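You operate a simulated robot arm through the tools that you are given. There is no shell and no other tool.

Carry out the task below with a simulated robot arm. There is one attempt and no reset: what you move stays moved.

Task
Measure the pump on the grey mat: green sign on square A if it gives 10 ml, red if not.
Fine: the pump's red plug in the meter's white port, the meter's white tap open, zero, then count its run and stop the count; within half a ml is good. Set down upright: sign.

Only the result counts: the job must be done as asked and must still hold three seconds after the hand-in. Knocking over, shifting, dropping, spilling or breaking anything else fails it.

Robot
A 7-joint arm with a two-finger parallel gripper, fixed in place. Base frame: the origin is on the floor under the middle of its stand, x ahead of it, y to its left, z up. Readings come in m, rad, newtons and seconds.
It reaches about 1.147 m from its shoulder. Its first joint turns from -2.897 to 2.897 rad. Payload 3.43 kg.
Tool frame: the origin (TCP) lies between the finger pads and is the grasp point; the fingertips stand 0.03 m ahead of it; z points along the fingers, y is the line along which they close. Largest opening 0.094 m; finger width 0.028, thickness 0.01; the body of the gripper, 0.05 by 0.096 m, starts 0.055 m behind the TCP.
Orientation is told as [roll, pitch, yaw] about the base's x, y, z axes, in that order, counted from this pose: with the fingers straight down and closing along the base's y, the tool's x points along the base's -x, its y along +y and its z along -z.

Tools
- The arm moves only by the tool nudge_tool. Its argument "moves" is one flat list of numbers, 7 for each row, row after row: the shift along the base's x, y, z in units of 500 mm (1.0 is 500 mm), then the turn, a rotation vector about the base's x, y, z in units of 45 degrees (1.0 is 45 degrees), then the finger opening in m, from 0 to 0.094. In form: [dx, dy, dz, wx, wy, wz, fingers, dx, dy, dz, wx, wy, wz, fingers, ...]. A call has 1 to 20 rows; each row is the pose to reach, as a shift and turn from the pose commanded when the call began. A call with a number of a shift or a turn outside -1 to 1 is refused whole. Rows are played at 5 a second. More than 0.05 m and 0.15 rad between two rows, or a gripper value outside its range, and nothing of the call is played. Where a pose cannot be reached the arm comes as near as it can. A force on the tool above 90 N (or 10 N above the force at the start of the call, whichever is more), or a blocked arm, ends the call early, and 0.2 s more pass. The fingers move at their own pace (about 0.045 m/s each) and stop on an object; they squeeze with about 44 N. The grip force told is the motor's: it shows also when the fingers shut on nothing. Time passes only in rows, and 0.2 s behind the last, so rows that repeat a pose let the fingers close. The reply holds the time, the measured pose of the TCP, the force on the tool along the base axes, the opening and the grip force, in the units named above and with some noise, with the torque about the TCP (base axes, N m) and any sound that the robot's microphone picked up.
- Cameras (640 x 400 px; columns grow to the right, rows downward): "scene" is fixed at [0.2212, 0.4999, 1.6641]; the picture's right is [0.52, -0.86, 0.00], its down [-0.81, -0.49, -0.32] and it looks along [0.28, 0.17, -0.95] (base axes); focal length 311 px, centre (320, 200). "wrist" rides on the gripper at [0.076, 0.014, -0.103] in the tool frame; the picture's right is [-0.18, 0.98, 0.00], its down [-0.75, -0.14, -0.64] and it looks along [-0.63, -0.12, 0.77] (tool axes); focal length 243 px, centre (320, 200). There is no depth. A picture from a camera that has moved, and an enlarged one, comes with that camera's place and axes in the base frame and with its lens.
- get_image(camera): a new picture of that camera. The clock stands still meanwhile.
- zoom(camera, box): a new picture of the part [left, top, right, bottom] of that camera's present view, enlarged. The clock stands still meanwhile.
- hand_in(): hands the job in; it is judged then, once.

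Nothing tells you positions but the pictures and the camera data. Unless the task says otherwise, let go and move clear before handing in.

The tools are called by a JSON object that holds its "method" and its "body". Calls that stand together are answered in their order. nudge_tool: Moves the arm, as the interface text tells. Its arguments: {"type":"object","properties":{"moves":{"type":"array"}},"required":["moves"]} The other tools are called the same way: get_image (camera) takes a picture; zoom (camera, box) takes an enlarged picture of a part of a camera's view; hand_in () hands the job in.

At the start:

```text
t: 0.0
ee_pos: [0.4694, 0.4341, 1.2683]
orientation: [0.0, 0.0, 0.002]
contact_force: [-0.4, 0.2, 1.0]
torque: [-0.03, 0.0, 0.02]
gripper_width: 0.0939
grip_force: 0.1
```

scene: 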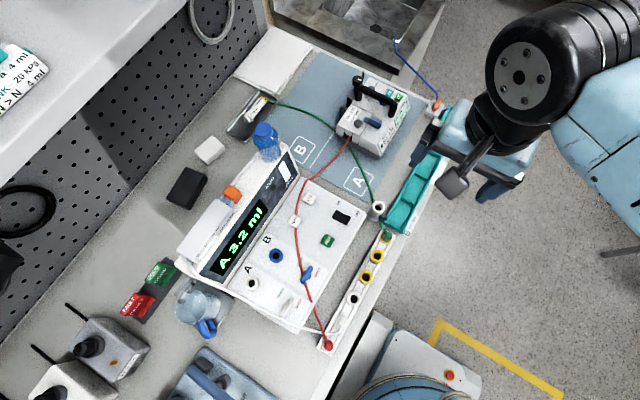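
wrist: 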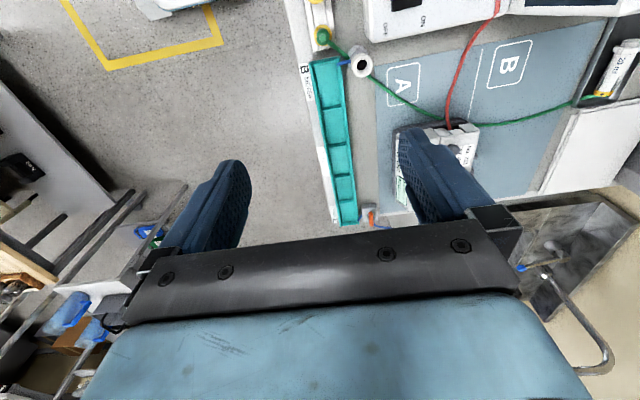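

I see a bench with a blue-grey mat (squares A and B), a pump on it, a meter with a display reading "A 3.2 ml", and red and green signs. I'll start by zooming in on the details.

{"method": "zoom", "body": {"camera": "scene", "box": [170, 120, 410, 360]}}

{"method": "zoom", "body": {"camera": "scene", "box": [230, 160, 370, 340]}}

{"method": "zoom", "body": {"camera": "scene", "box": [320, 60, 460, 260]}}

{"method": "zoom", "body": {"camera": "scene", "box": [0, 20, 160, 120]}}

{"method": "zoom", "body": {"camera": "scene", "box": [90, 230, 250, 350]}}

```text
1.67 times, centred on (290, 240) of scene
camera zoom: at [0.2212, 0.4999, 1.6641], right [0.52, -0.86, 0.0], down [-0.81, -0.49, -0.32], along [0.28, 0.17, -0.95], focal length 518 px, centre (370, 133)
```

zoom: 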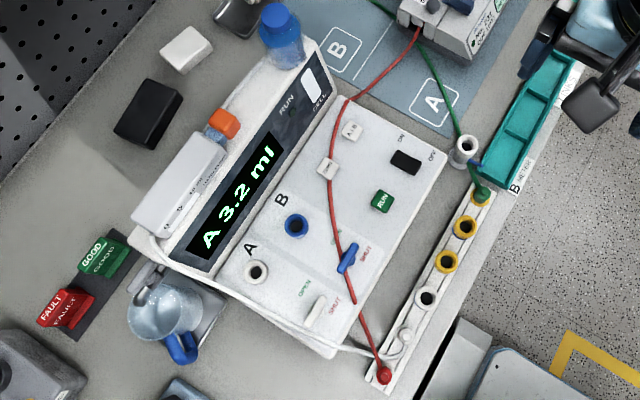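

```text
2.22 times, centred on (300, 250) of scene
camera zoom: at [0.2212, 0.4999, 1.6641], right [0.52, -0.86, 0.0], down [-0.81, -0.49, -0.32], along [0.28, 0.17, -0.95], focal length 690 px, centre (364, 89)
```

zoom: 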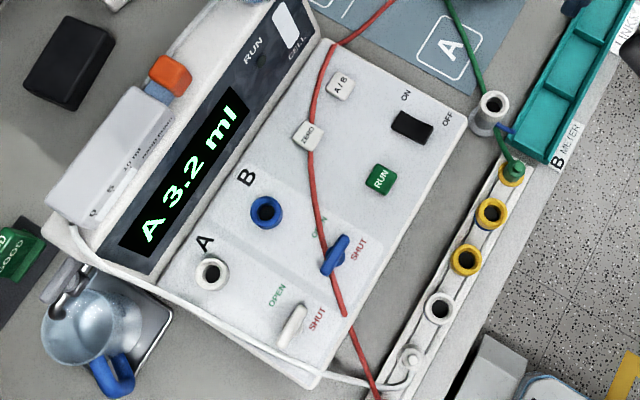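

```text
2.00 times, centred on (390, 160) of scene
camera zoom: at [0.2212, 0.4999, 1.6641], right [0.52, -0.86, 0.0], down [-0.81, -0.49, -0.32], along [0.28, 0.17, -0.95], focal length 621 px, centre (180, 280)
```

zoom: 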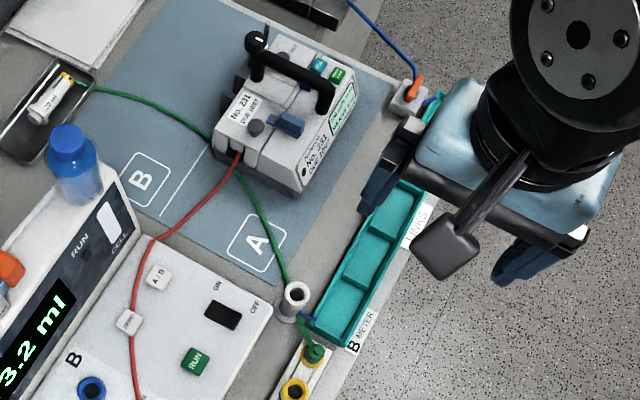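

```text
4.00 times, centred on (80, 70) of scene
camera zoom: at [0.2212, 0.4999, 1.6641], right [0.52, -0.86, 0.0], down [-0.81, -0.49, -0.32], along [0.28, 0.17, -0.95], focal length 1242 px, centre (1280, 720)
```

zoom: 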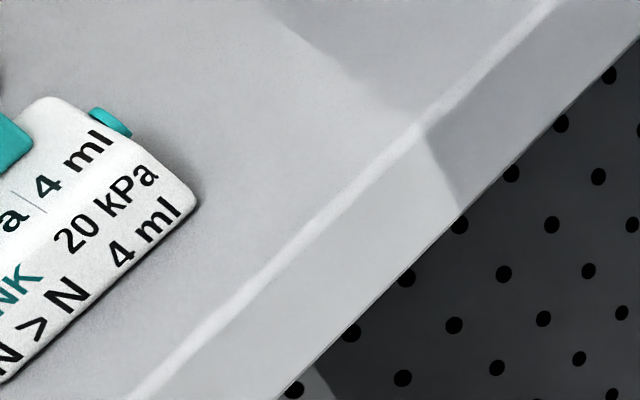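

```text
3.33 times, centred on (170, 290) of scene
camera zoom: at [0.2212, 0.4999, 1.6641], right [0.52, -0.86, 0.0], down [-0.81, -0.49, -0.32], along [0.28, 0.17, -0.95], focal length 1035 px, centre (820, -100)
```

zoom: 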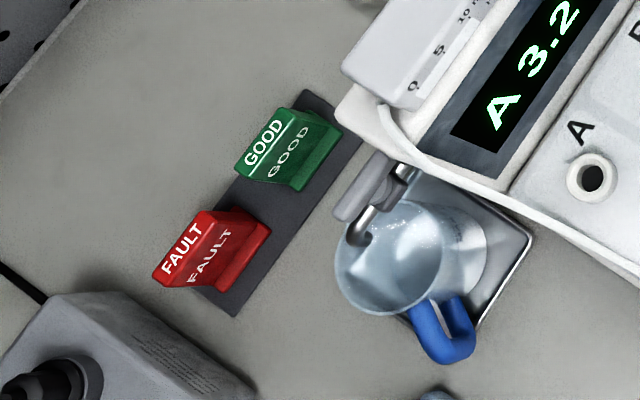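

The bench runs along the robot's left at z≈0.90, and the mat's A square comes out near (0.54, 0.57). Next I'll zoom in on the pump and the notes before I move the arm.

{"method": "zoom", "body": {"camera": "scene", "box": [330, 70, 420, 170]}}

{"method": "zoom", "body": {"camera": "scene", "box": [0, 40, 60, 120]}}

{"method": "zoom", "body": {"camera": "wrist", "box": [290, 0, 640, 230]}}

{"method": "zoom", "body": {"camera": "scene", "box": [0, 280, 330, 400]}}

{"method": "zoom", "body": {"camera": "scene", "box": [300, 200, 420, 360]}}

```text
4.00 times, centred on (375, 120) of scene
camera zoom: at [0.2212, 0.4999, 1.6641], right [0.52, -0.86, 0.0], down [-0.81, -0.49, -0.32], along [0.28, 0.17, -0.95], focal length 1242 px, centre (100, 520)
```

zoom: 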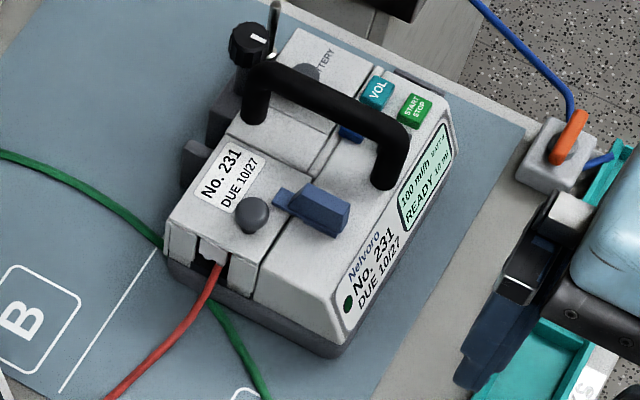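

```text
5.00 times, centred on (30, 80) of scene
camera zoom: at [0.2212, 0.4999, 1.6641], right [0.52, -0.86, 0.0], down [-0.81, -0.49, -0.32], along [0.28, 0.17, -0.95], focal length 1553 px, centre (1770, 800)
```

zoom: 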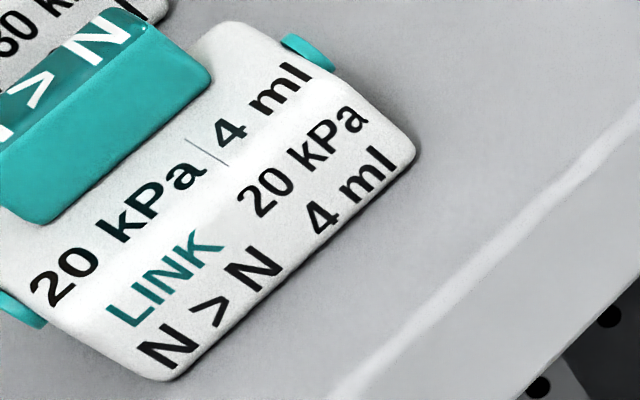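

```text
1.74 times, centred on (465, 115) of wrist
camera zoom: at [0.3938, 0.4472, 1.3704], right [0.18, 0.98, 0.0], down [0.75, -0.14, 0.64], along [0.63, -0.12, -0.77], focal length 422 px, centre (68, 348)
```

zoom: 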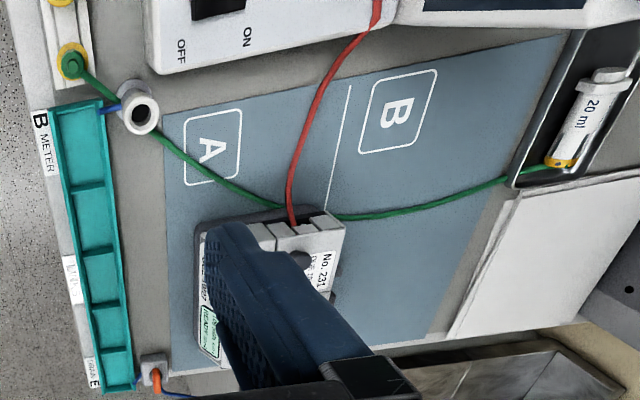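

```text
1.94 times, centred on (165, 340) of scene
camera zoom: at [0.2212, 0.4999, 1.6641], right [0.52, -0.86, 0.0], down [-0.81, -0.49, -0.32], along [0.28, 0.17, -0.95], focal length 602 px, centre (621, -72)
```

zoom: 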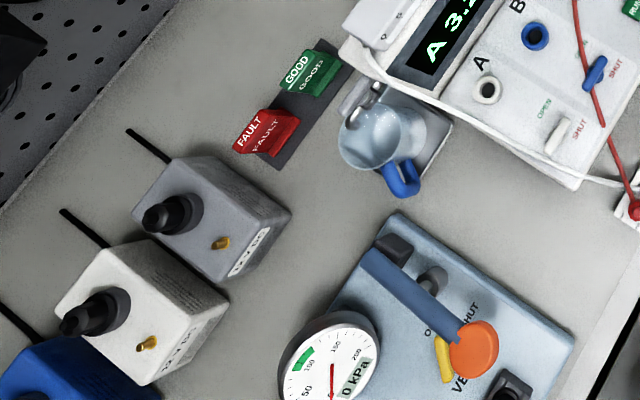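

```text
2.50 times, centred on (360, 280) of scene
camera zoom: at [0.2212, 0.4999, 1.6641], right [0.52, -0.86, 0.0], down [-0.81, -0.49, -0.32], along [0.28, 0.17, -0.95], focal length 777 px, centre (220, 0)
```

zoom: 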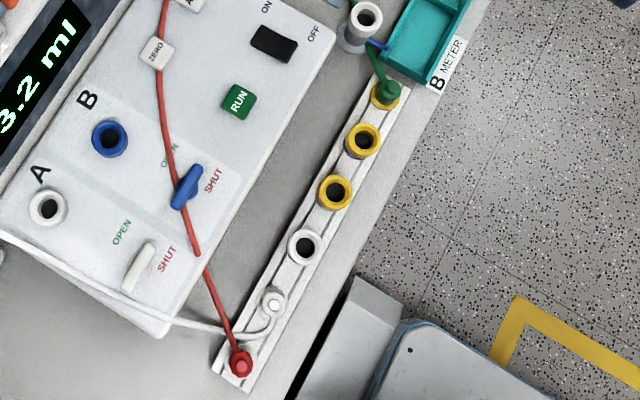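

The pump (No. 231) shows "READY 10 ml" and has VOL and START/STOP buttons. Its red plug sits in a rack at the front edge of the bench, so I'll move the wrist camera across for a closer look.

{"method": "nudge_tool", "body": {"moves": [0, 0.083, 0, 0, 0, 0, 0.094, 0, 0.166, 0, 0, 0, 0, 0.094, 0, 0.249, 0, 0, 0, 0, 0.094, 0, 0.332, 0, 0, 0, 0, 0.094]}}

{"method": "get_image", "body": {"camera": "wrist"}}

{"method": "get_image", "body": {"camera": "scene"}}

```text
t: 1.0
ee_pos: [0.4699, 0.5994, 1.271]
orientation: [0.004, -0.001, 0.003]
contact_force: [0.5, -0.8, 0.7]
torque: [0.09, 0.01, -0.02]
gripper_width: 0.0941
grip_force: 0.0
```

```text
taken
camera wrist: at [0.3948, 0.6141, 1.3735], right [0.18, 0.98, 0.0], down [0.75, -0.14, 0.64], along [0.63, -0.12, -0.77], focal length 243 px, centre (320, 200)
```

wrist: 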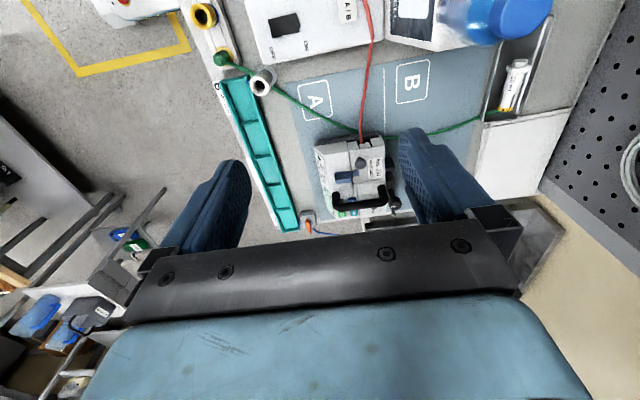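

```text
taken
```

scene: 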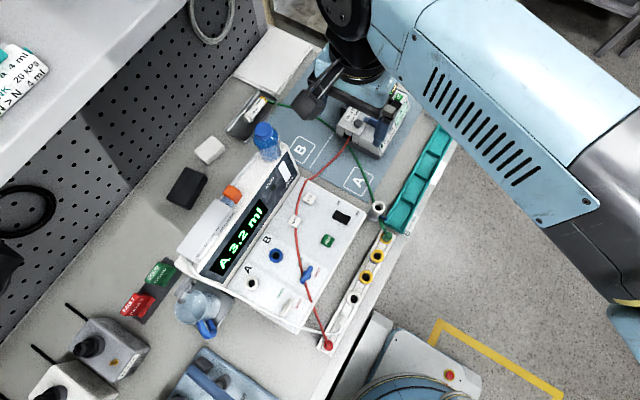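

{"method": "zoom", "body": {"camera": "wrist", "box": [300, 120, 420, 240]}}

{"method": "zoom", "body": {"camera": "wrist", "box": [200, 0, 440, 150]}}

{"method": "zoom", "body": {"camera": "wrist", "box": [200, 60, 340, 250]}}

```text
3.33 times, centred on (360, 180) of wrist
camera zoom: at [0.3948, 0.6141, 1.3735], right [0.18, 0.98, 0.0], down [0.75, -0.14, 0.64], along [0.63, -0.12, -0.77], focal length 809 px, centre (187, 267)
```

zoom: 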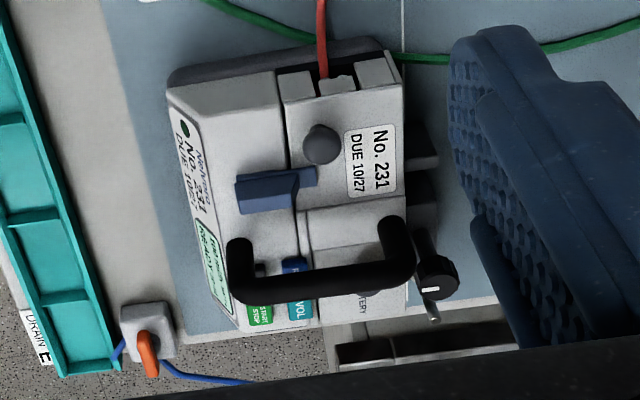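

```text
2.67 times, centred on (320, 75) of wrist
camera zoom: at [0.3948, 0.6141, 1.3735], right [0.18, 0.98, 0.0], down [0.75, -0.14, 0.64], along [0.63, -0.12, -0.77], focal length 647 px, centre (320, 533)
```

zoom: 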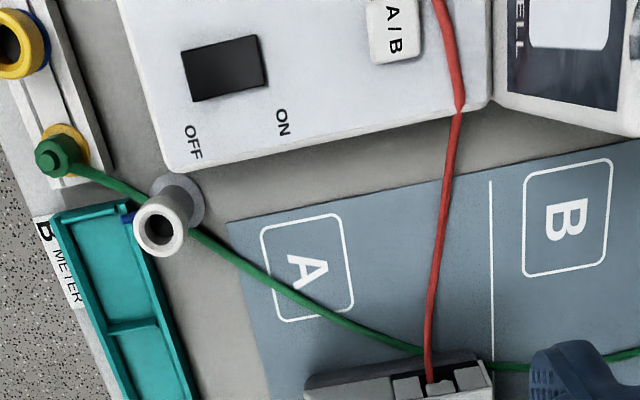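

```text
2.11 times, centred on (270, 155) of wrist
camera zoom: at [0.3948, 0.6141, 1.3735], right [0.18, 0.98, 0.0], down [0.75, -0.14, 0.64], along [0.63, -0.12, -0.77], focal length 511 px, centre (425, 295)
```

zoom: 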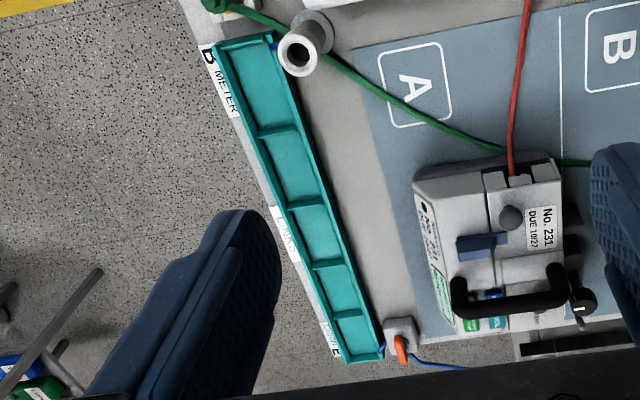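

The pump display faces the robot side, and its START/STOP and VOL buttons sit at the far (+x) end under the handle. I'll bring the wrist camera over the meter next.

{"method": "nudge_tool", "body": {"moves": [-0.0875, 0, 0, 0, 0, 0, 0.094, -0.175, 0, 0, 0, 0, 0, 0.094, -0.2625, 0, 0, 0, 0, 0, 0.094, -0.35, 0, 0, 0, 0, 0, 0.094, -0.4375, 0, 0, 0, 0, 0, 0.094, -0.525, 0, 0, 0, 0, 0, 0.094, -0.6125, 0, 0, 0, 0, 0, 0.094, -0.7, 0, 0, 0, 0, 0, 0.094]}}

{"method": "get_image", "body": {"camera": "wrist"}}

{"method": "get_image", "body": {"camera": "scene"}}

```text
t: 2.8
ee_pos: [0.1186, 0.5968, 1.2703]
orientation: [0.001, 0.0, -0.001]
contact_force: [1.3, -0.6, 0.9]
torque: [0.0, 0.07, 0.02]
gripper_width: 0.0939
grip_force: 0.0
```

```text
taken
camera wrist: at [0.0446, 0.6119, 1.3724], right [0.18, 0.98, 0.0], down [0.75, -0.14, 0.64], along [0.63, -0.12, -0.77], focal length 243 px, centre (320, 200)
```

wrist: 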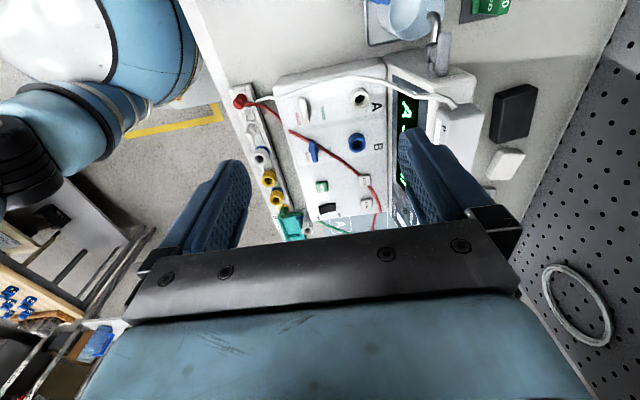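

```text
taken
```

scene: 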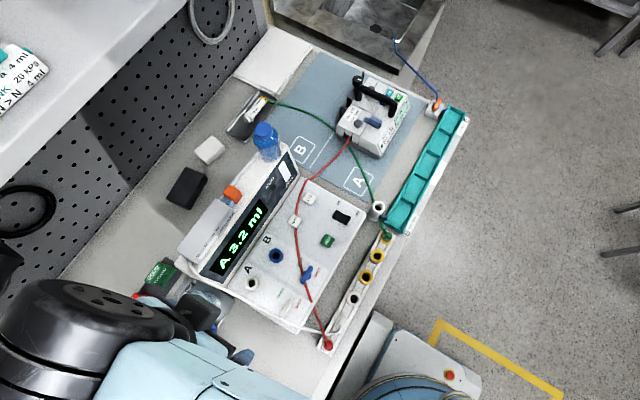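

{"method": "zoom", "body": {"camera": "wrist", "box": [220, 60, 420, 240]}}

{"method": "zoom", "body": {"camera": "wrist", "box": [225, 75, 325, 155]}}

{"method": "zoom", "body": {"camera": "wrist", "box": [340, 0, 540, 110]}}

{"method": "zoom", "body": {"camera": "scene", "box": [330, 60, 430, 170]}}

```text
2.22 times, centred on (320, 150) of wrist
camera zoom: at [0.0446, 0.6119, 1.3724], right [0.18, 0.98, 0.0], down [0.75, -0.14, 0.64], along [0.63, -0.12, -0.77], focal length 539 px, centre (320, 311)
```

zoom: 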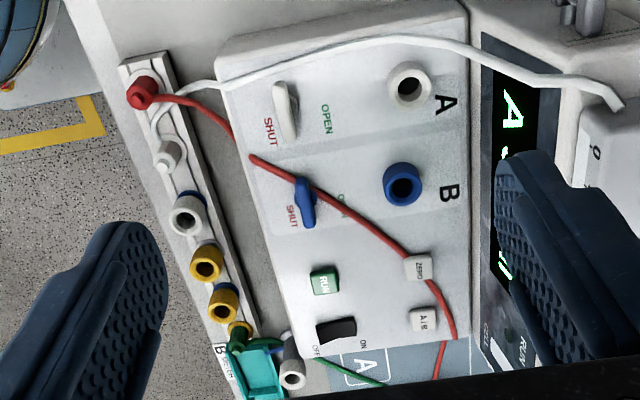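

```text
5.00 times, centred on (275, 115) of wrist
camera zoom: at [0.0446, 0.6119, 1.3724], right [0.18, 0.98, 0.0], down [0.75, -0.14, 0.64], along [0.63, -0.12, -0.77], focal length 1213 px, centre (545, 625)
```

zoom: 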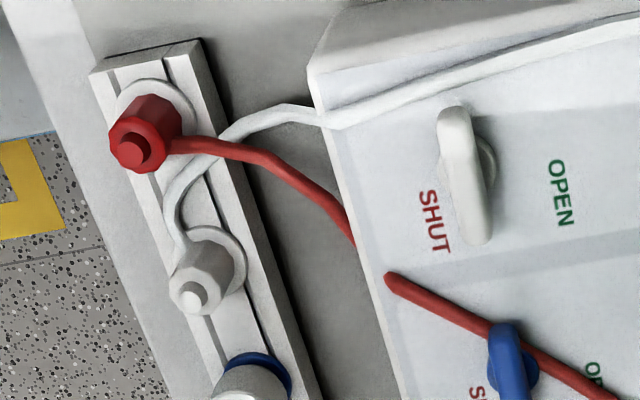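

```text
3.20 times, centred on (440, 55) of wrist
camera zoom: at [0.0446, 0.6119, 1.3724], right [0.18, 0.98, 0.0], down [0.75, -0.14, 0.64], along [0.63, -0.12, -0.77], focal length 776 px, centre (-64, 664)
```

zoom: 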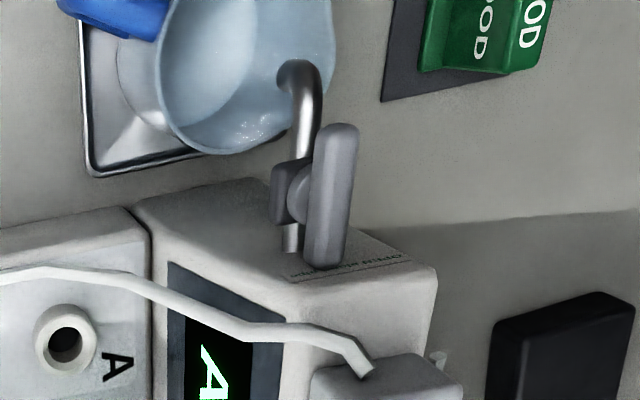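

```text
3.64 times, centred on (380, 115) of scene
camera zoom: at [0.2212, 0.4999, 1.6641], right [0.52, -0.86, 0.0], down [-0.81, -0.49, -0.32], along [0.28, 0.17, -0.95], focal length 1130 px, centre (102, 509)
```

zoom: 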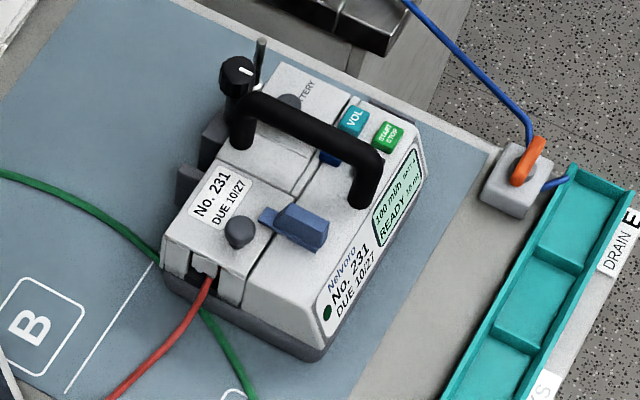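

The white tap's handle lies along x next to the SHUT label, with OPEN on the +y side. I want a closer look at both taps and their hubs.

{"method": "zoom", "body": {"camera": "scene", "box": [270, 250, 340, 320]}}

{"method": "zoom", "body": {"camera": "wrist", "box": [285, 80, 385, 170]}}

{"method": "zoom", "body": {"camera": "scene", "box": [300, 310, 370, 360]}}

{"method": "zoom", "body": {"camera": "scene", "box": [280, 195, 370, 260]}}

{"method": "zoom", "body": {"camera": "scene", "box": [240, 110, 320, 190]}}

```text
5.71 times, centred on (305, 285) of scene
camera zoom: at [0.2212, 0.4999, 1.6641], right [0.52, -0.86, 0.0], down [-0.81, -0.49, -0.32], along [0.28, 0.17, -0.95], focal length 1775 px, centre (406, -286)
```

zoom: 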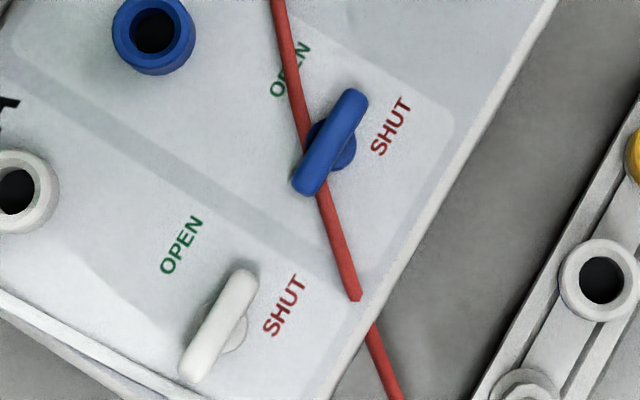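

```text
4.44 times, centred on (335, 125) of wrist
camera zoom: at [0.0446, 0.6119, 1.3724], right [0.18, 0.98, 0.0], down [0.75, -0.14, 0.64], along [0.63, -0.12, -0.77], focal length 1078 px, centre (253, 533)
```

zoom: 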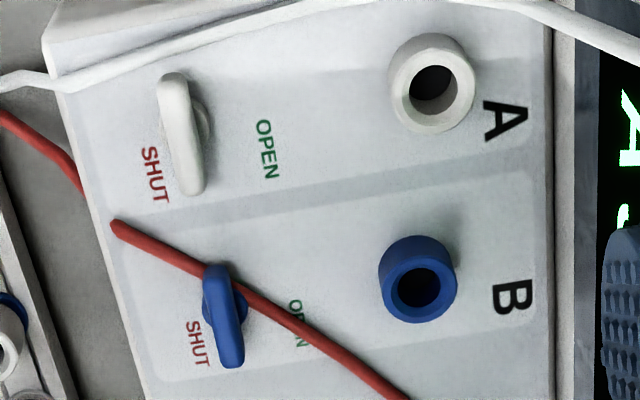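

```text
8.00 times, centred on (335, 335) of scene
camera zoom: at [0.2212, 0.4999, 1.6641], right [0.52, -0.86, 0.0], down [-0.81, -0.49, -0.32], along [0.28, 0.17, -0.95], focal length 2485 px, centre (200, -880)
```

zoom: 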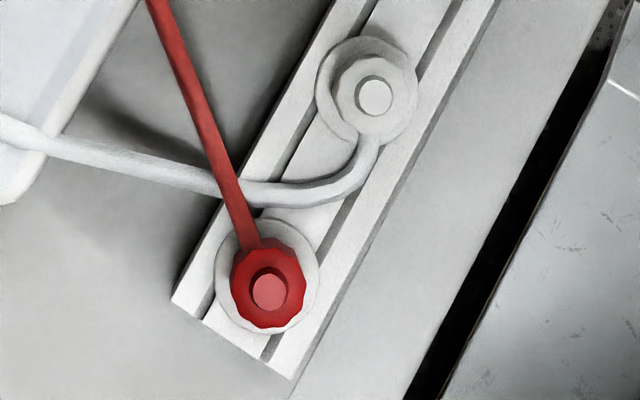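

```text
6.15 times, centred on (325, 228) of scene
camera zoom: at [0.2212, 0.4999, 1.6641], right [0.52, -0.86, 0.0], down [-0.81, -0.49, -0.32], along [0.28, 0.17, -0.95], focal length 1912 px, centre (289, 31)
```

zoom: 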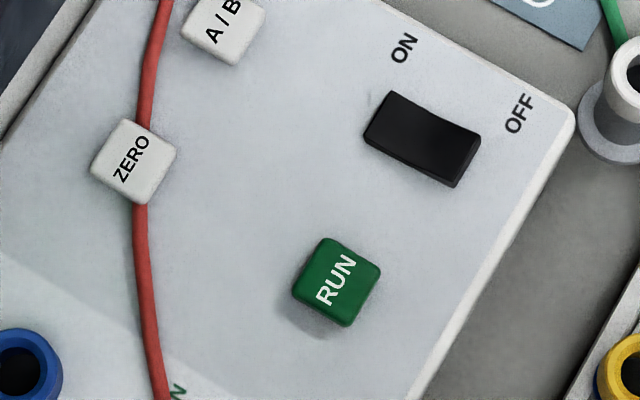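

```text
5.00 times, centred on (280, 150) of scene
camera zoom: at [0.2212, 0.4999, 1.6641], right [0.52, -0.86, 0.0], down [-0.81, -0.49, -0.32], along [0.28, 0.17, -0.95], focal length 1553 px, centre (520, 450)
```

zoom: 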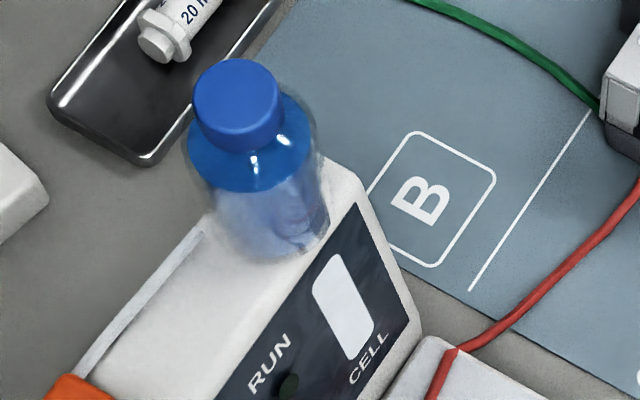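

The taps are quarter-turn handles, currently pointing at SHUT, and OPEN should be a +90° turn about z. Now I'll read the pump display.

{"method": "zoom", "body": {"camera": "scene", "box": [375, 85, 415, 160]}}

{"method": "zoom", "body": {"camera": "scene", "box": [350, 65, 415, 115]}}

{"method": "zoom", "body": {"camera": "scene", "box": [200, 190, 280, 280]}}

{"method": "zoom", "body": {"camera": "wrist", "box": [360, 0, 640, 200]}}

```text
5.33 times, centred on (395, 122) of scene
camera zoom: at [0.2212, 0.4999, 1.6641], right [0.52, -0.86, 0.0], down [-0.81, -0.49, -0.32], along [0.28, 0.17, -0.95], focal length 1657 px, centre (-80, 613)
```

zoom: 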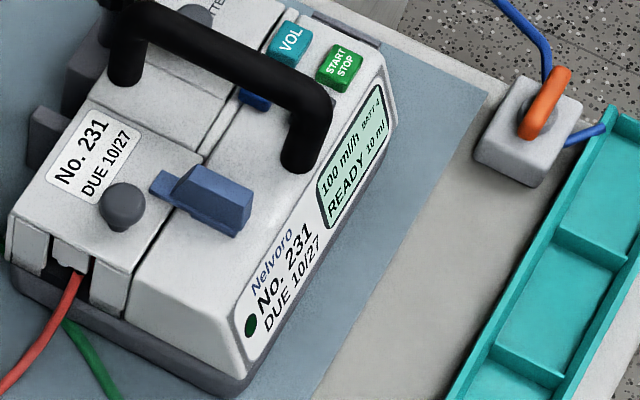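

```text
8.00 times, centred on (382, 90) of scene
camera zoom: at [0.2212, 0.4999, 1.6641], right [0.52, -0.86, 0.0], down [-0.81, -0.49, -0.32], along [0.28, 0.17, -0.95], focal length 2485 px, centre (-180, 1080)
```

zoom: 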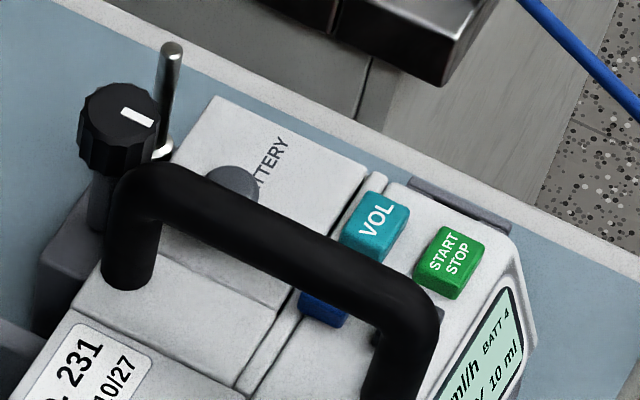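

```text
4.44 times, centred on (240, 235) of scene
camera zoom: at [0.2212, 0.4999, 1.6641], right [0.52, -0.86, 0.0], down [-0.81, -0.49, -0.32], along [0.28, 0.17, -0.95], focal length 1380 px, centre (676, 44)
```

zoom: 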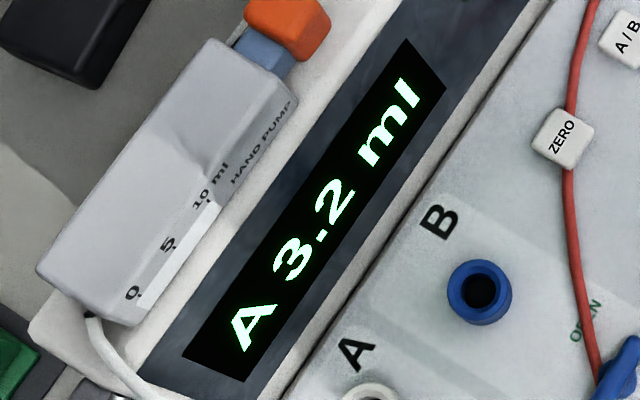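

```text
2.00 times, centred on (500, 100) of wrist
camera zoom: at [0.0446, 0.6119, 1.3724], right [0.18, 0.98, 0.0], down [0.75, -0.14, 0.64], along [0.63, -0.12, -0.77], focal length 485 px, centre (-40, 400)
```

zoom: 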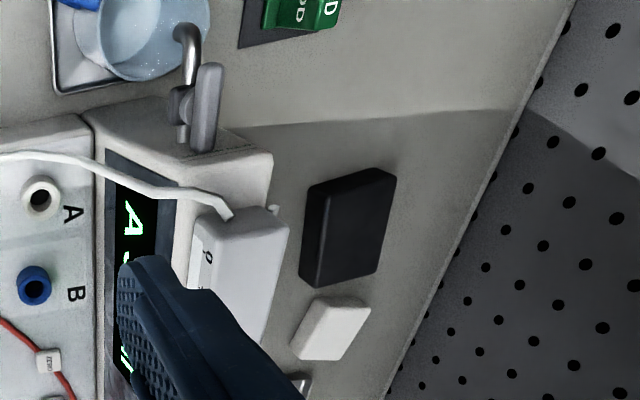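

The rough triangulation gives these positions:
- Red plug: (0.161, 0.444, 0.943)
- Port A: (0.185, 0.654, 0.957)
- White tap: (0.183, 0.559, 0.962)
- ZERO: (0.354, 0.651)
- RUN: (0.356, 0.560)
- Pump START: (0.794, 0.595, 0.952)

Next I'll go above the red plug with a yaw of 35°, so the fingers stay clear of its tube.

{"method": "nudge_tool", "body": {"moves": [0.017, -0.061, -0.048, 0, 0, 0.1556, 0.094, 0.034, -0.122, -0.096, 0, 0, 0.311, 0.094, 0.051, -0.184, -0.144, 0, 0, 0.467, 0.094, 0.068, -0.245, -0.192, 0, 0, 0.622, 0.094, 0.0848, -0.306, -0.24, 0, 0, 0.778, 0.094]}}

{"method": "get_image", "body": {"camera": "wrist"}}

{"method": "get_image", "body": {"camera": "scene"}}

```text
t: 4.0
ee_pos: [0.1615, 0.4476, 1.1503]
orientation: [0.0, -0.001, 0.614]
contact_force: [-0.6, 0.1, -0.5]
torque: [-0.01, 0.0, 0.01]
gripper_width: 0.0939
grip_force: 0.0
```

```text
taken
camera wrist: at [0.0917, 0.4161, 1.2516], right [-0.42, 0.91, 0.0], down [0.7, 0.32, 0.64], along [0.58, 0.27, -0.77], focal length 243 px, centre (320, 200)
```

wrist: 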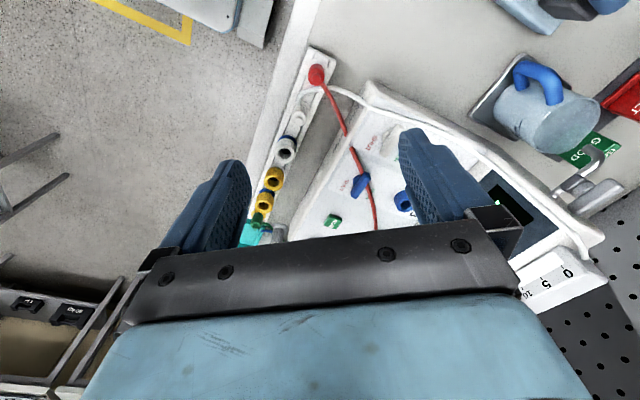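

```text
taken
```

scene: 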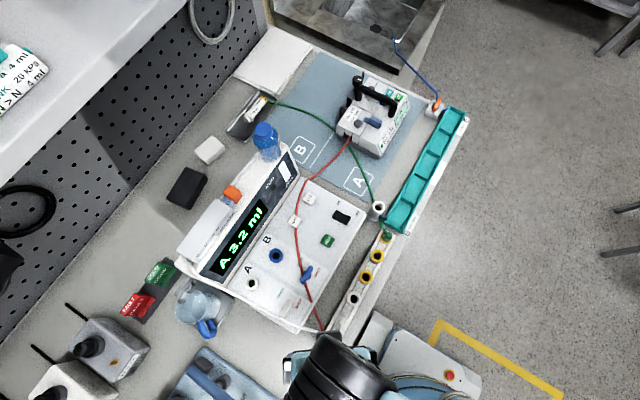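

{"method": "zoom", "body": {"camera": "wrist", "box": [270, 40, 370, 140]}}

{"method": "zoom", "body": {"camera": "wrist", "box": [300, 60, 420, 200]}}

{"method": "zoom", "body": {"camera": "wrist", "box": [440, 30, 640, 300]}}

```text
4.00 times, centred on (320, 90) of wrist
camera zoom: at [0.0917, 0.4161, 1.2516], right [-0.42, 0.91, 0.0], down [0.7, 0.32, 0.64], along [0.58, 0.27, -0.77], focal length 970 px, centre (320, 640)
```

zoom: 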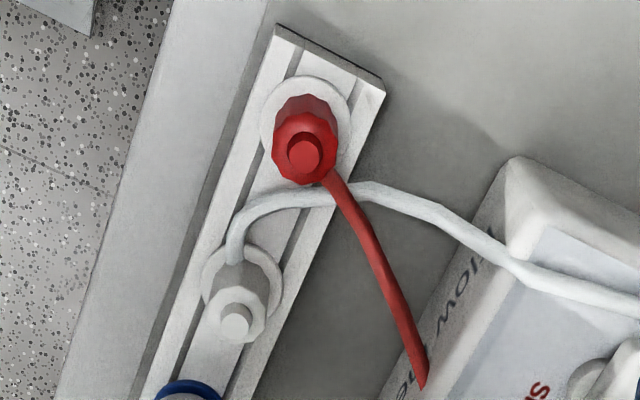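

```text
2.86 times, centred on (360, 130) of wrist
camera zoom: at [0.0917, 0.4161, 1.2516], right [-0.42, 0.91, 0.0], down [0.7, 0.32, 0.64], along [0.58, 0.27, -0.77], focal length 693 px, centre (206, 400)
```

zoom: 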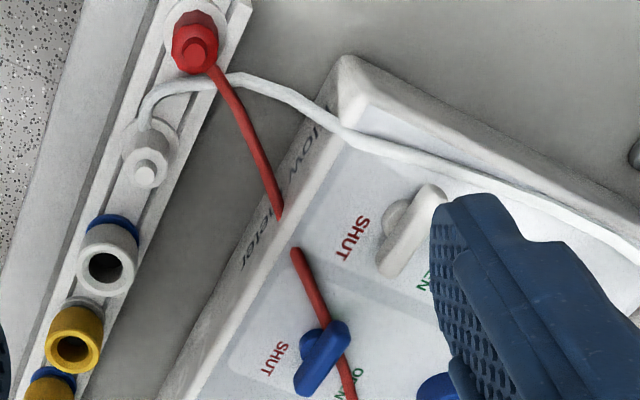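

```text
1.48 times, centred on (540, 165) of wrist
camera zoom: at [0.0917, 0.4161, 1.2516], right [-0.42, 0.91, 0.0], down [0.7, 0.32, 0.64], along [0.58, 0.27, -0.77], focal length 359 px, centre (-6, 252)
```

zoom: 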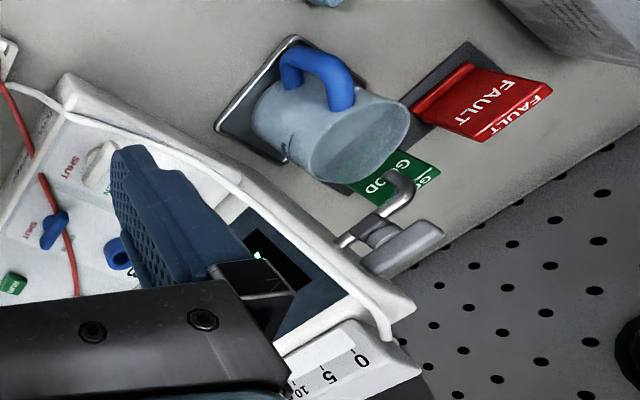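

The red plug sits about (−2, −5) mm off the tool axis, near (0.160, 0.442). I'll narrow the fingers and come down above it for another check.

{"method": "nudge_tool", "body": {"moves": [-0.001, -0.004, -0.09, 0, 0, 0, 0.055, -0.002, -0.008, -0.18, 0, 0, 0, 0.055, -0.003, -0.0112, -0.25, 0, 0, 0, 0.055, -0.003, -0.0112, -0.25, 0, 0, 0, 0.055]}}

{"method": "get_image", "body": {"camera": "wrist"}}

{"method": "zoom", "body": {"camera": "wrist", "box": [240, 40, 400, 200]}}

{"method": "get_image", "body": {"camera": "scene"}}

```text
t: 5.0
ee_pos: [0.1612, 0.4419, 1.0233]
orientation: [0.001, 0.001, 0.612]
contact_force: [0.0, -0.1, 0.0]
torque: [-0.01, -0.02, 0.0]
gripper_width: 0.0548
grip_force: 0.0
```

```text
taken
camera wrist: at [0.0908, 0.4089, 1.1259], right [-0.41, 0.91, 0.0], down [0.7, 0.32, 0.64], along [0.58, 0.27, -0.77], focal length 243 px, centre (320, 200)
```

wrist: 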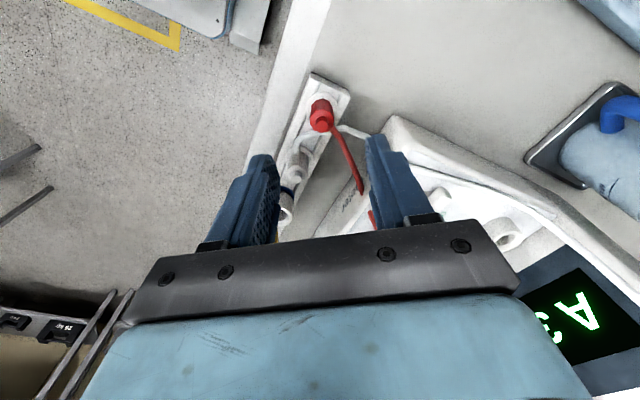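

```text
2.50 times, centred on (320, 120) of wrist
camera zoom: at [0.0908, 0.4089, 1.1259], right [-0.41, 0.91, 0.0], down [0.7, 0.32, 0.64], along [0.58, 0.27, -0.77], focal length 606 px, centre (320, 400)
```

zoom: 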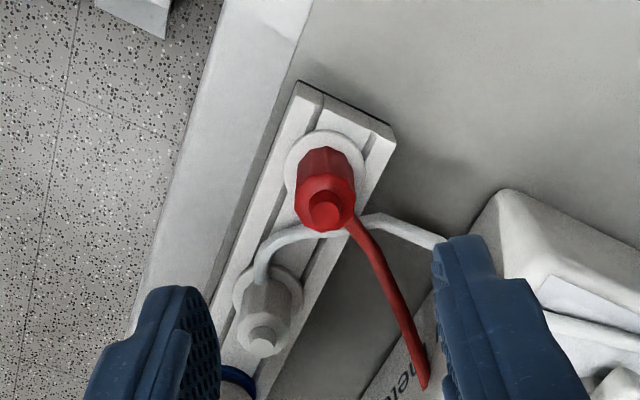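

```text
taken
```

scene: 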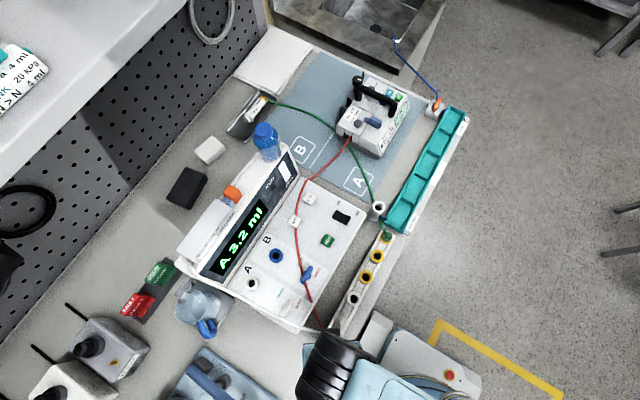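

The plug top is at z≈0.942, right under the tool axis. I'll go down with the fingertips at about 0.924 and close on it.

{"method": "nudge_tool", "body": {"moves": [-0.001, 0.0013, -0.07, 0, 0, 0, 0.055, -0.002, 0.0026, -0.139, 0, 0, 0, 0.055, -0.002, 0.0026, -0.139, 0, 0, 0, 0.055]}}

{"method": "get_image", "body": {"camera": "wrist"}}

{"method": "zoom", "body": {"camera": "wrist", "box": [240, 80, 400, 240]}}

```text
t: 5.8
ee_pos: [0.1578, 0.4424, 0.9552]
orientation: [0.0, -0.001, 0.613]
contact_force: [0.2, -0.1, -0.5]
torque: [0.0, -0.01, 0.0]
gripper_width: 0.0548
grip_force: 0.0
```

```text
taken
camera wrist: at [0.0891, 0.41, 1.0567], right [-0.41, 0.91, 0.0], down [0.7, 0.32, 0.64], along [0.58, 0.27, -0.77], focal length 243 px, centre (320, 200)
```

wrist: 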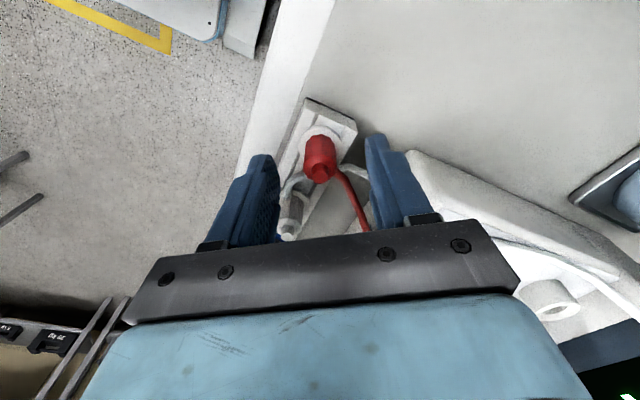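

```text
2.50 times, centred on (320, 160) of wrist
camera zoom: at [0.0891, 0.41, 1.0567], right [-0.41, 0.91, 0.0], down [0.7, 0.32, 0.64], along [0.58, 0.27, -0.77], focal length 606 px, centre (320, 300)
```

zoom: 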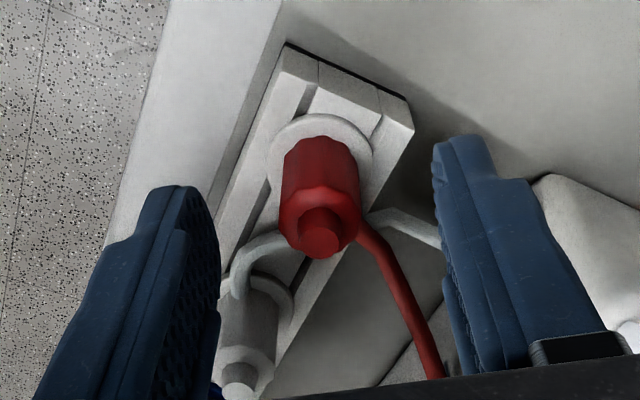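

The plug is centred between the fingers. I'll lower 5 mm more and close.

{"method": "nudge_tool", "body": {"moves": [0, 0, -0.01, 0, 0, 0, 0.055, 0, 0, -0.01, 0, 0, 0, 0.03, 0, 0, -0.01, 0, 0, 0, 0.015, 0, 0, -0.01, 0, 0, 0, 0.0, 0, 0, -0.01, 0, 0, 0, 0.0]}}

{"method": "get_image", "body": {"camera": "wrist"}}

```text
t: 7.0
ee_pos: [0.1576, 0.4423, 0.9494]
orientation: [0.0, -0.001, 0.613]
contact_force: [1.1, -0.5, 0.2]
torque: [0.01, 0.02, -0.02]
gripper_width: 0.016
grip_force: 41.8
```

```text
taken
camera wrist: at [0.0892, 0.4101, 1.0517], right [-0.41, 0.91, 0.0], down [0.7, 0.32, 0.64], along [0.58, 0.27, -0.77], focal length 243 px, centre (320, 200)
```

wrist: 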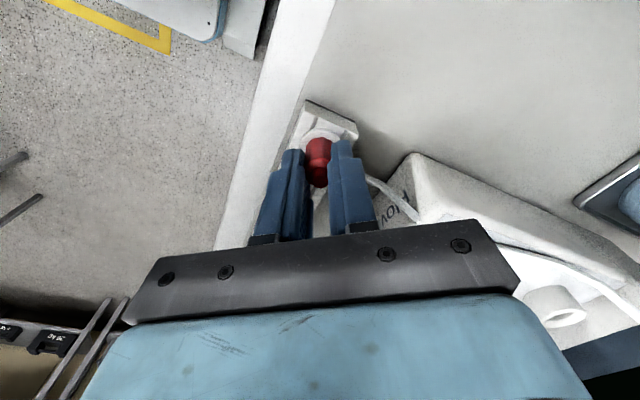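

I have the plug (opening 16 mm, grip 42 N). I'll lift it straight out.

{"method": "nudge_tool", "body": {"moves": [0, 0, 0.03, 0, 0, 0, 0.0, 0, 0, 0.08, 0, 0, 0, 0.0, 0, 0, 0.14, 0, 0, 0, 0.0, 0, 0, 0.2, 0, 0, 0, 0.0]}}

{"method": "get_image", "body": {"camera": "wrist"}}

{"method": "get_image", "body": {"camera": "scene"}}

```text
t: 8.0
ee_pos: [0.1578, 0.4402, 1.0486]
orientation: [0.0, 0.002, 0.611]
contact_force: [-0.1, 0.3, 0.6]
torque: [-0.05, -0.01, 0.04]
gripper_width: 0.0145
grip_force: 44.5
```

```text
taken
camera wrist: at [0.0897, 0.4084, 1.1505], right [-0.41, 0.91, 0.0], down [0.7, 0.32, 0.64], along [0.58, 0.27, -0.77], focal length 243 px, centre (320, 200)
```

wrist: 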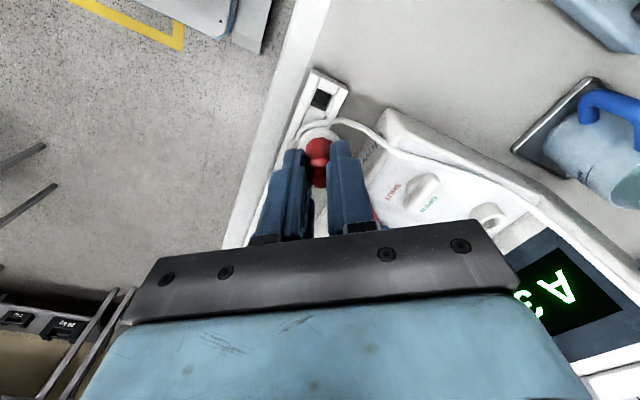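

```text
taken
```

scene: 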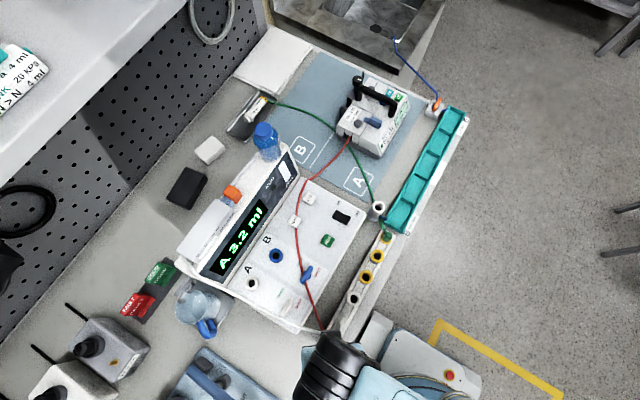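

{"method": "zoom", "body": {"camera": "wrist", "box": [260, 60, 400, 220]}}

{"method": "zoom", "body": {"camera": "scene", "box": [230, 250, 360, 350]}}

```text
2.50 times, centred on (330, 140) of wrist
camera zoom: at [0.0897, 0.4084, 1.1505], right [-0.41, 0.91, 0.0], down [0.7, 0.32, 0.64], along [0.58, 0.27, -0.77], focal length 606 px, centre (295, 350)
```

zoom: 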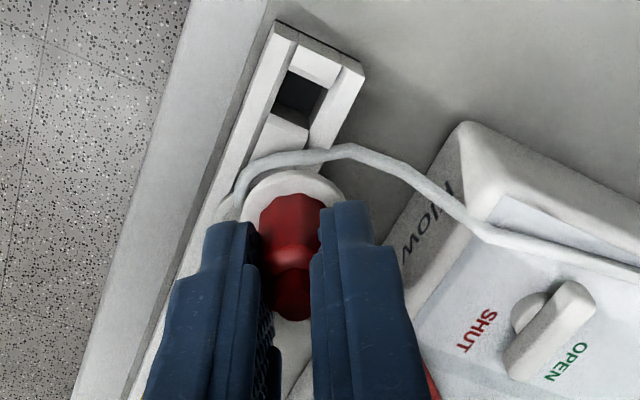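

```text
4.00 times, centred on (295, 300) of scene
camera zoom: at [0.2212, 0.4999, 1.6641], right [0.52, -0.86, 0.0], down [-0.81, -0.49, -0.32], along [0.28, 0.17, -0.95], focal length 1242 px, centre (420, -200)
```

zoom: 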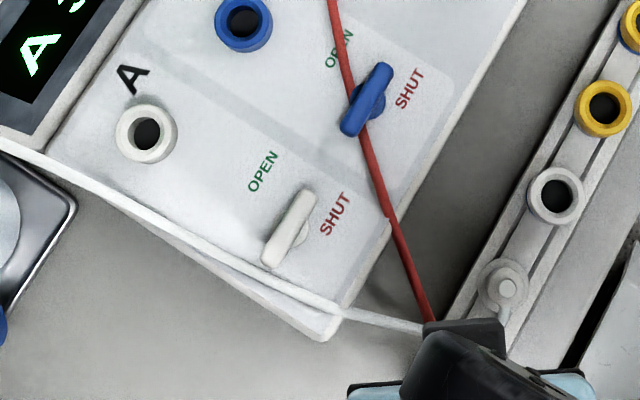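

The plug is out and its white collar came with it. I'll raise it a bit and carry it over port A at about (0.1845, 0.654).

{"method": "nudge_tool", "body": {"moves": [0, 0, 0.06, 0, 0, 0, 0, 0.0107, 0.0846, 0.06, 0, 0, 0, 0, 0.0214, 0.1692, 0.06, 0, 0, 0, 0, 0.032, 0.2538, 0.06, 0, 0, 0, 0, 0.0427, 0.3384, 0.06, 0, 0, 0, 0, 0.0534, 0.423, 0.06, 0, 0, 0, 0, 0.0534, 0.423, 0.06, 0, 0, 0, 0]}}

{"method": "get_image", "body": {"camera": "wrist"}}

{"method": "zoom", "body": {"camera": "wrist", "box": [240, 60, 400, 220]}}

{"method": "get_image", "body": {"camera": "scene"}}

```text
t: 9.6
ee_pos: [0.1846, 0.6532, 1.0792]
orientation: [0.002, 0.0, 0.613]
contact_force: [0.0, -0.6, -0.4]
torque: [0.0, 0.0, 0.03]
gripper_width: 0.0146
grip_force: 43.5
```

```text
taken
camera wrist: at [0.1151, 0.6218, 1.1822], right [-0.41, 0.91, 0.0], down [0.7, 0.32, 0.64], along [0.58, 0.27, -0.77], focal length 243 px, centre (320, 200)
```

wrist: 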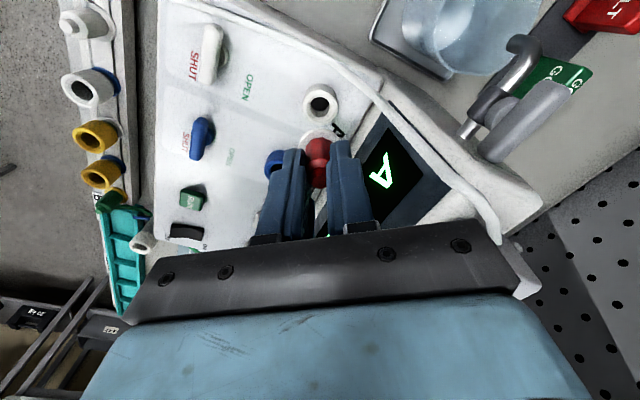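

```text
2.50 times, centred on (320, 140) of wrist
camera zoom: at [0.1151, 0.6218, 1.1822], right [-0.41, 0.91, 0.0], down [0.7, 0.32, 0.64], along [0.58, 0.27, -0.77], focal length 606 px, centre (320, 350)
```

zoom: 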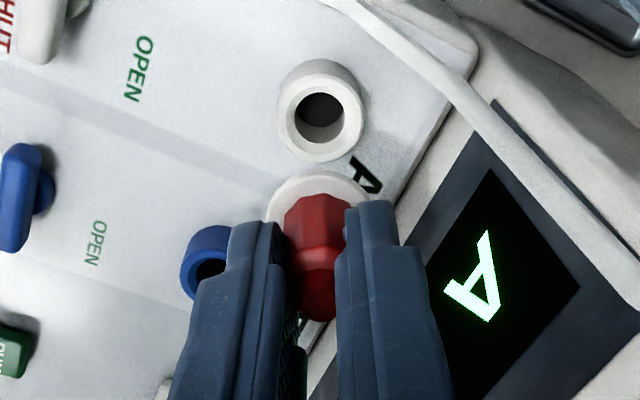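

```text
taken
```

scene: 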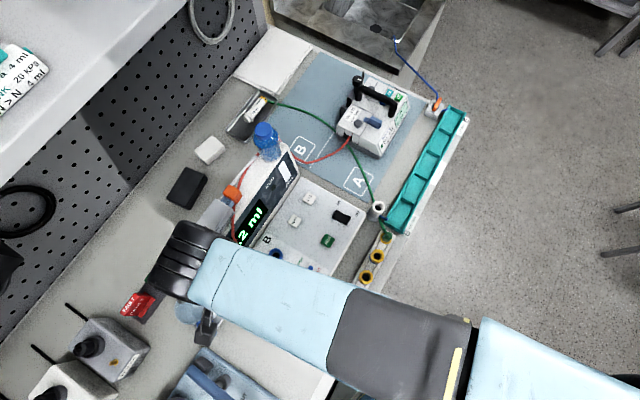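

Port A sits right below the tool axis (column 320, ring top z≈0.955). I'll go partway down and check the alignment again.

{"method": "nudge_tool", "body": {"moves": [0, 0, -0.04, 0, 0, 0, 0, 0, 0, -0.08, 0, 0, 0, 0, 0, 0, -0.08, 0, 0, 0, 0]}}

{"method": "zoom", "body": {"camera": "wrist", "box": [240, 60, 400, 220]}}

{"method": "get_image", "body": {"camera": "scene"}}

```text
t: 10.4
ee_pos: [0.1848, 0.6533, 1.0399]
orientation: [-0.002, -0.001, 0.612]
contact_force: [1.1, -0.2, -1.0]
torque: [-0.04, -0.01, -0.01]
gripper_width: 0.0144
grip_force: 43.6
```

```text
2.50 times, centred on (320, 140) of wrist
camera zoom: at [0.1148, 0.6219, 1.1423], right [-0.41, 0.91, 0.0], down [0.7, 0.32, 0.64], along [0.58, 0.27, -0.77], focal length 606 px, centre (320, 350)
```

zoom: 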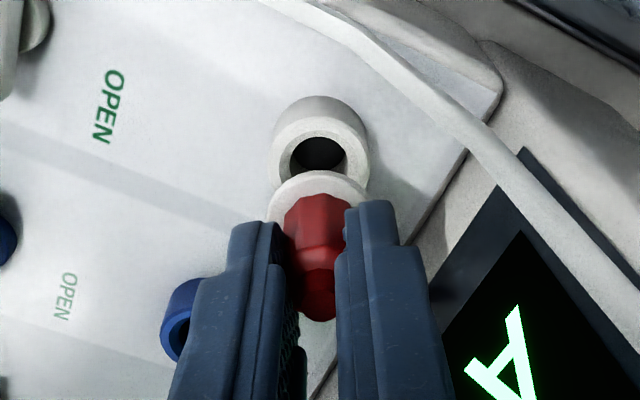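

```text
taken
```

scene: 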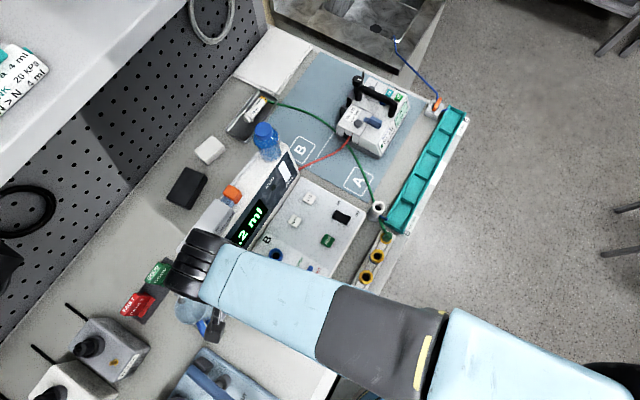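

The alignment still looks good, so I'll go down slowly and watch the force.

{"method": "nudge_tool", "body": {"moves": [0, 0, -0.01, 0, 0, 0, 0, 0, 0, -0.02, 0, 0, 0, 0, 0, 0, -0.03, 0, 0, 0, 0, 0, 0, -0.03, 0, 0, 0, 0]}}

{"method": "zoom", "body": {"camera": "wrist", "box": [240, 60, 400, 220]}}

```text
t: 11.4
ee_pos: [0.1841, 0.6524, 1.0226]
orientation: [-0.001, 0.004, 0.613]
contact_force: [-13.9, -5.4, -5.9]
torque: [-0.37, 0.89, 0.01]
gripper_width: 0.0148
grip_force: 44.2
```

```text
2.50 times, centred on (320, 140) of wrist
camera zoom: at [0.1146, 0.6209, 1.1251], right [-0.42, 0.91, 0.0], down [0.7, 0.32, 0.64], along [0.58, 0.26, -0.77], focal length 606 px, centre (320, 350)
```

zoom: 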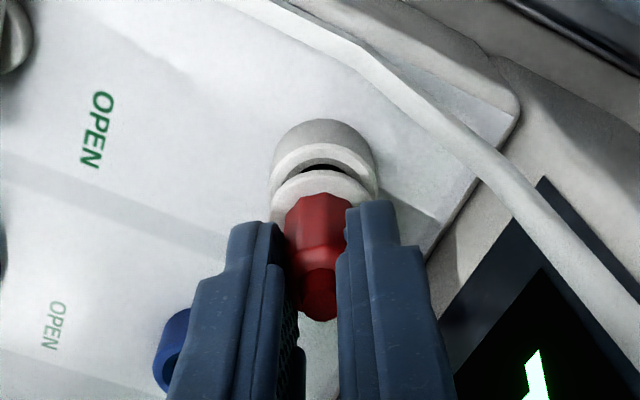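

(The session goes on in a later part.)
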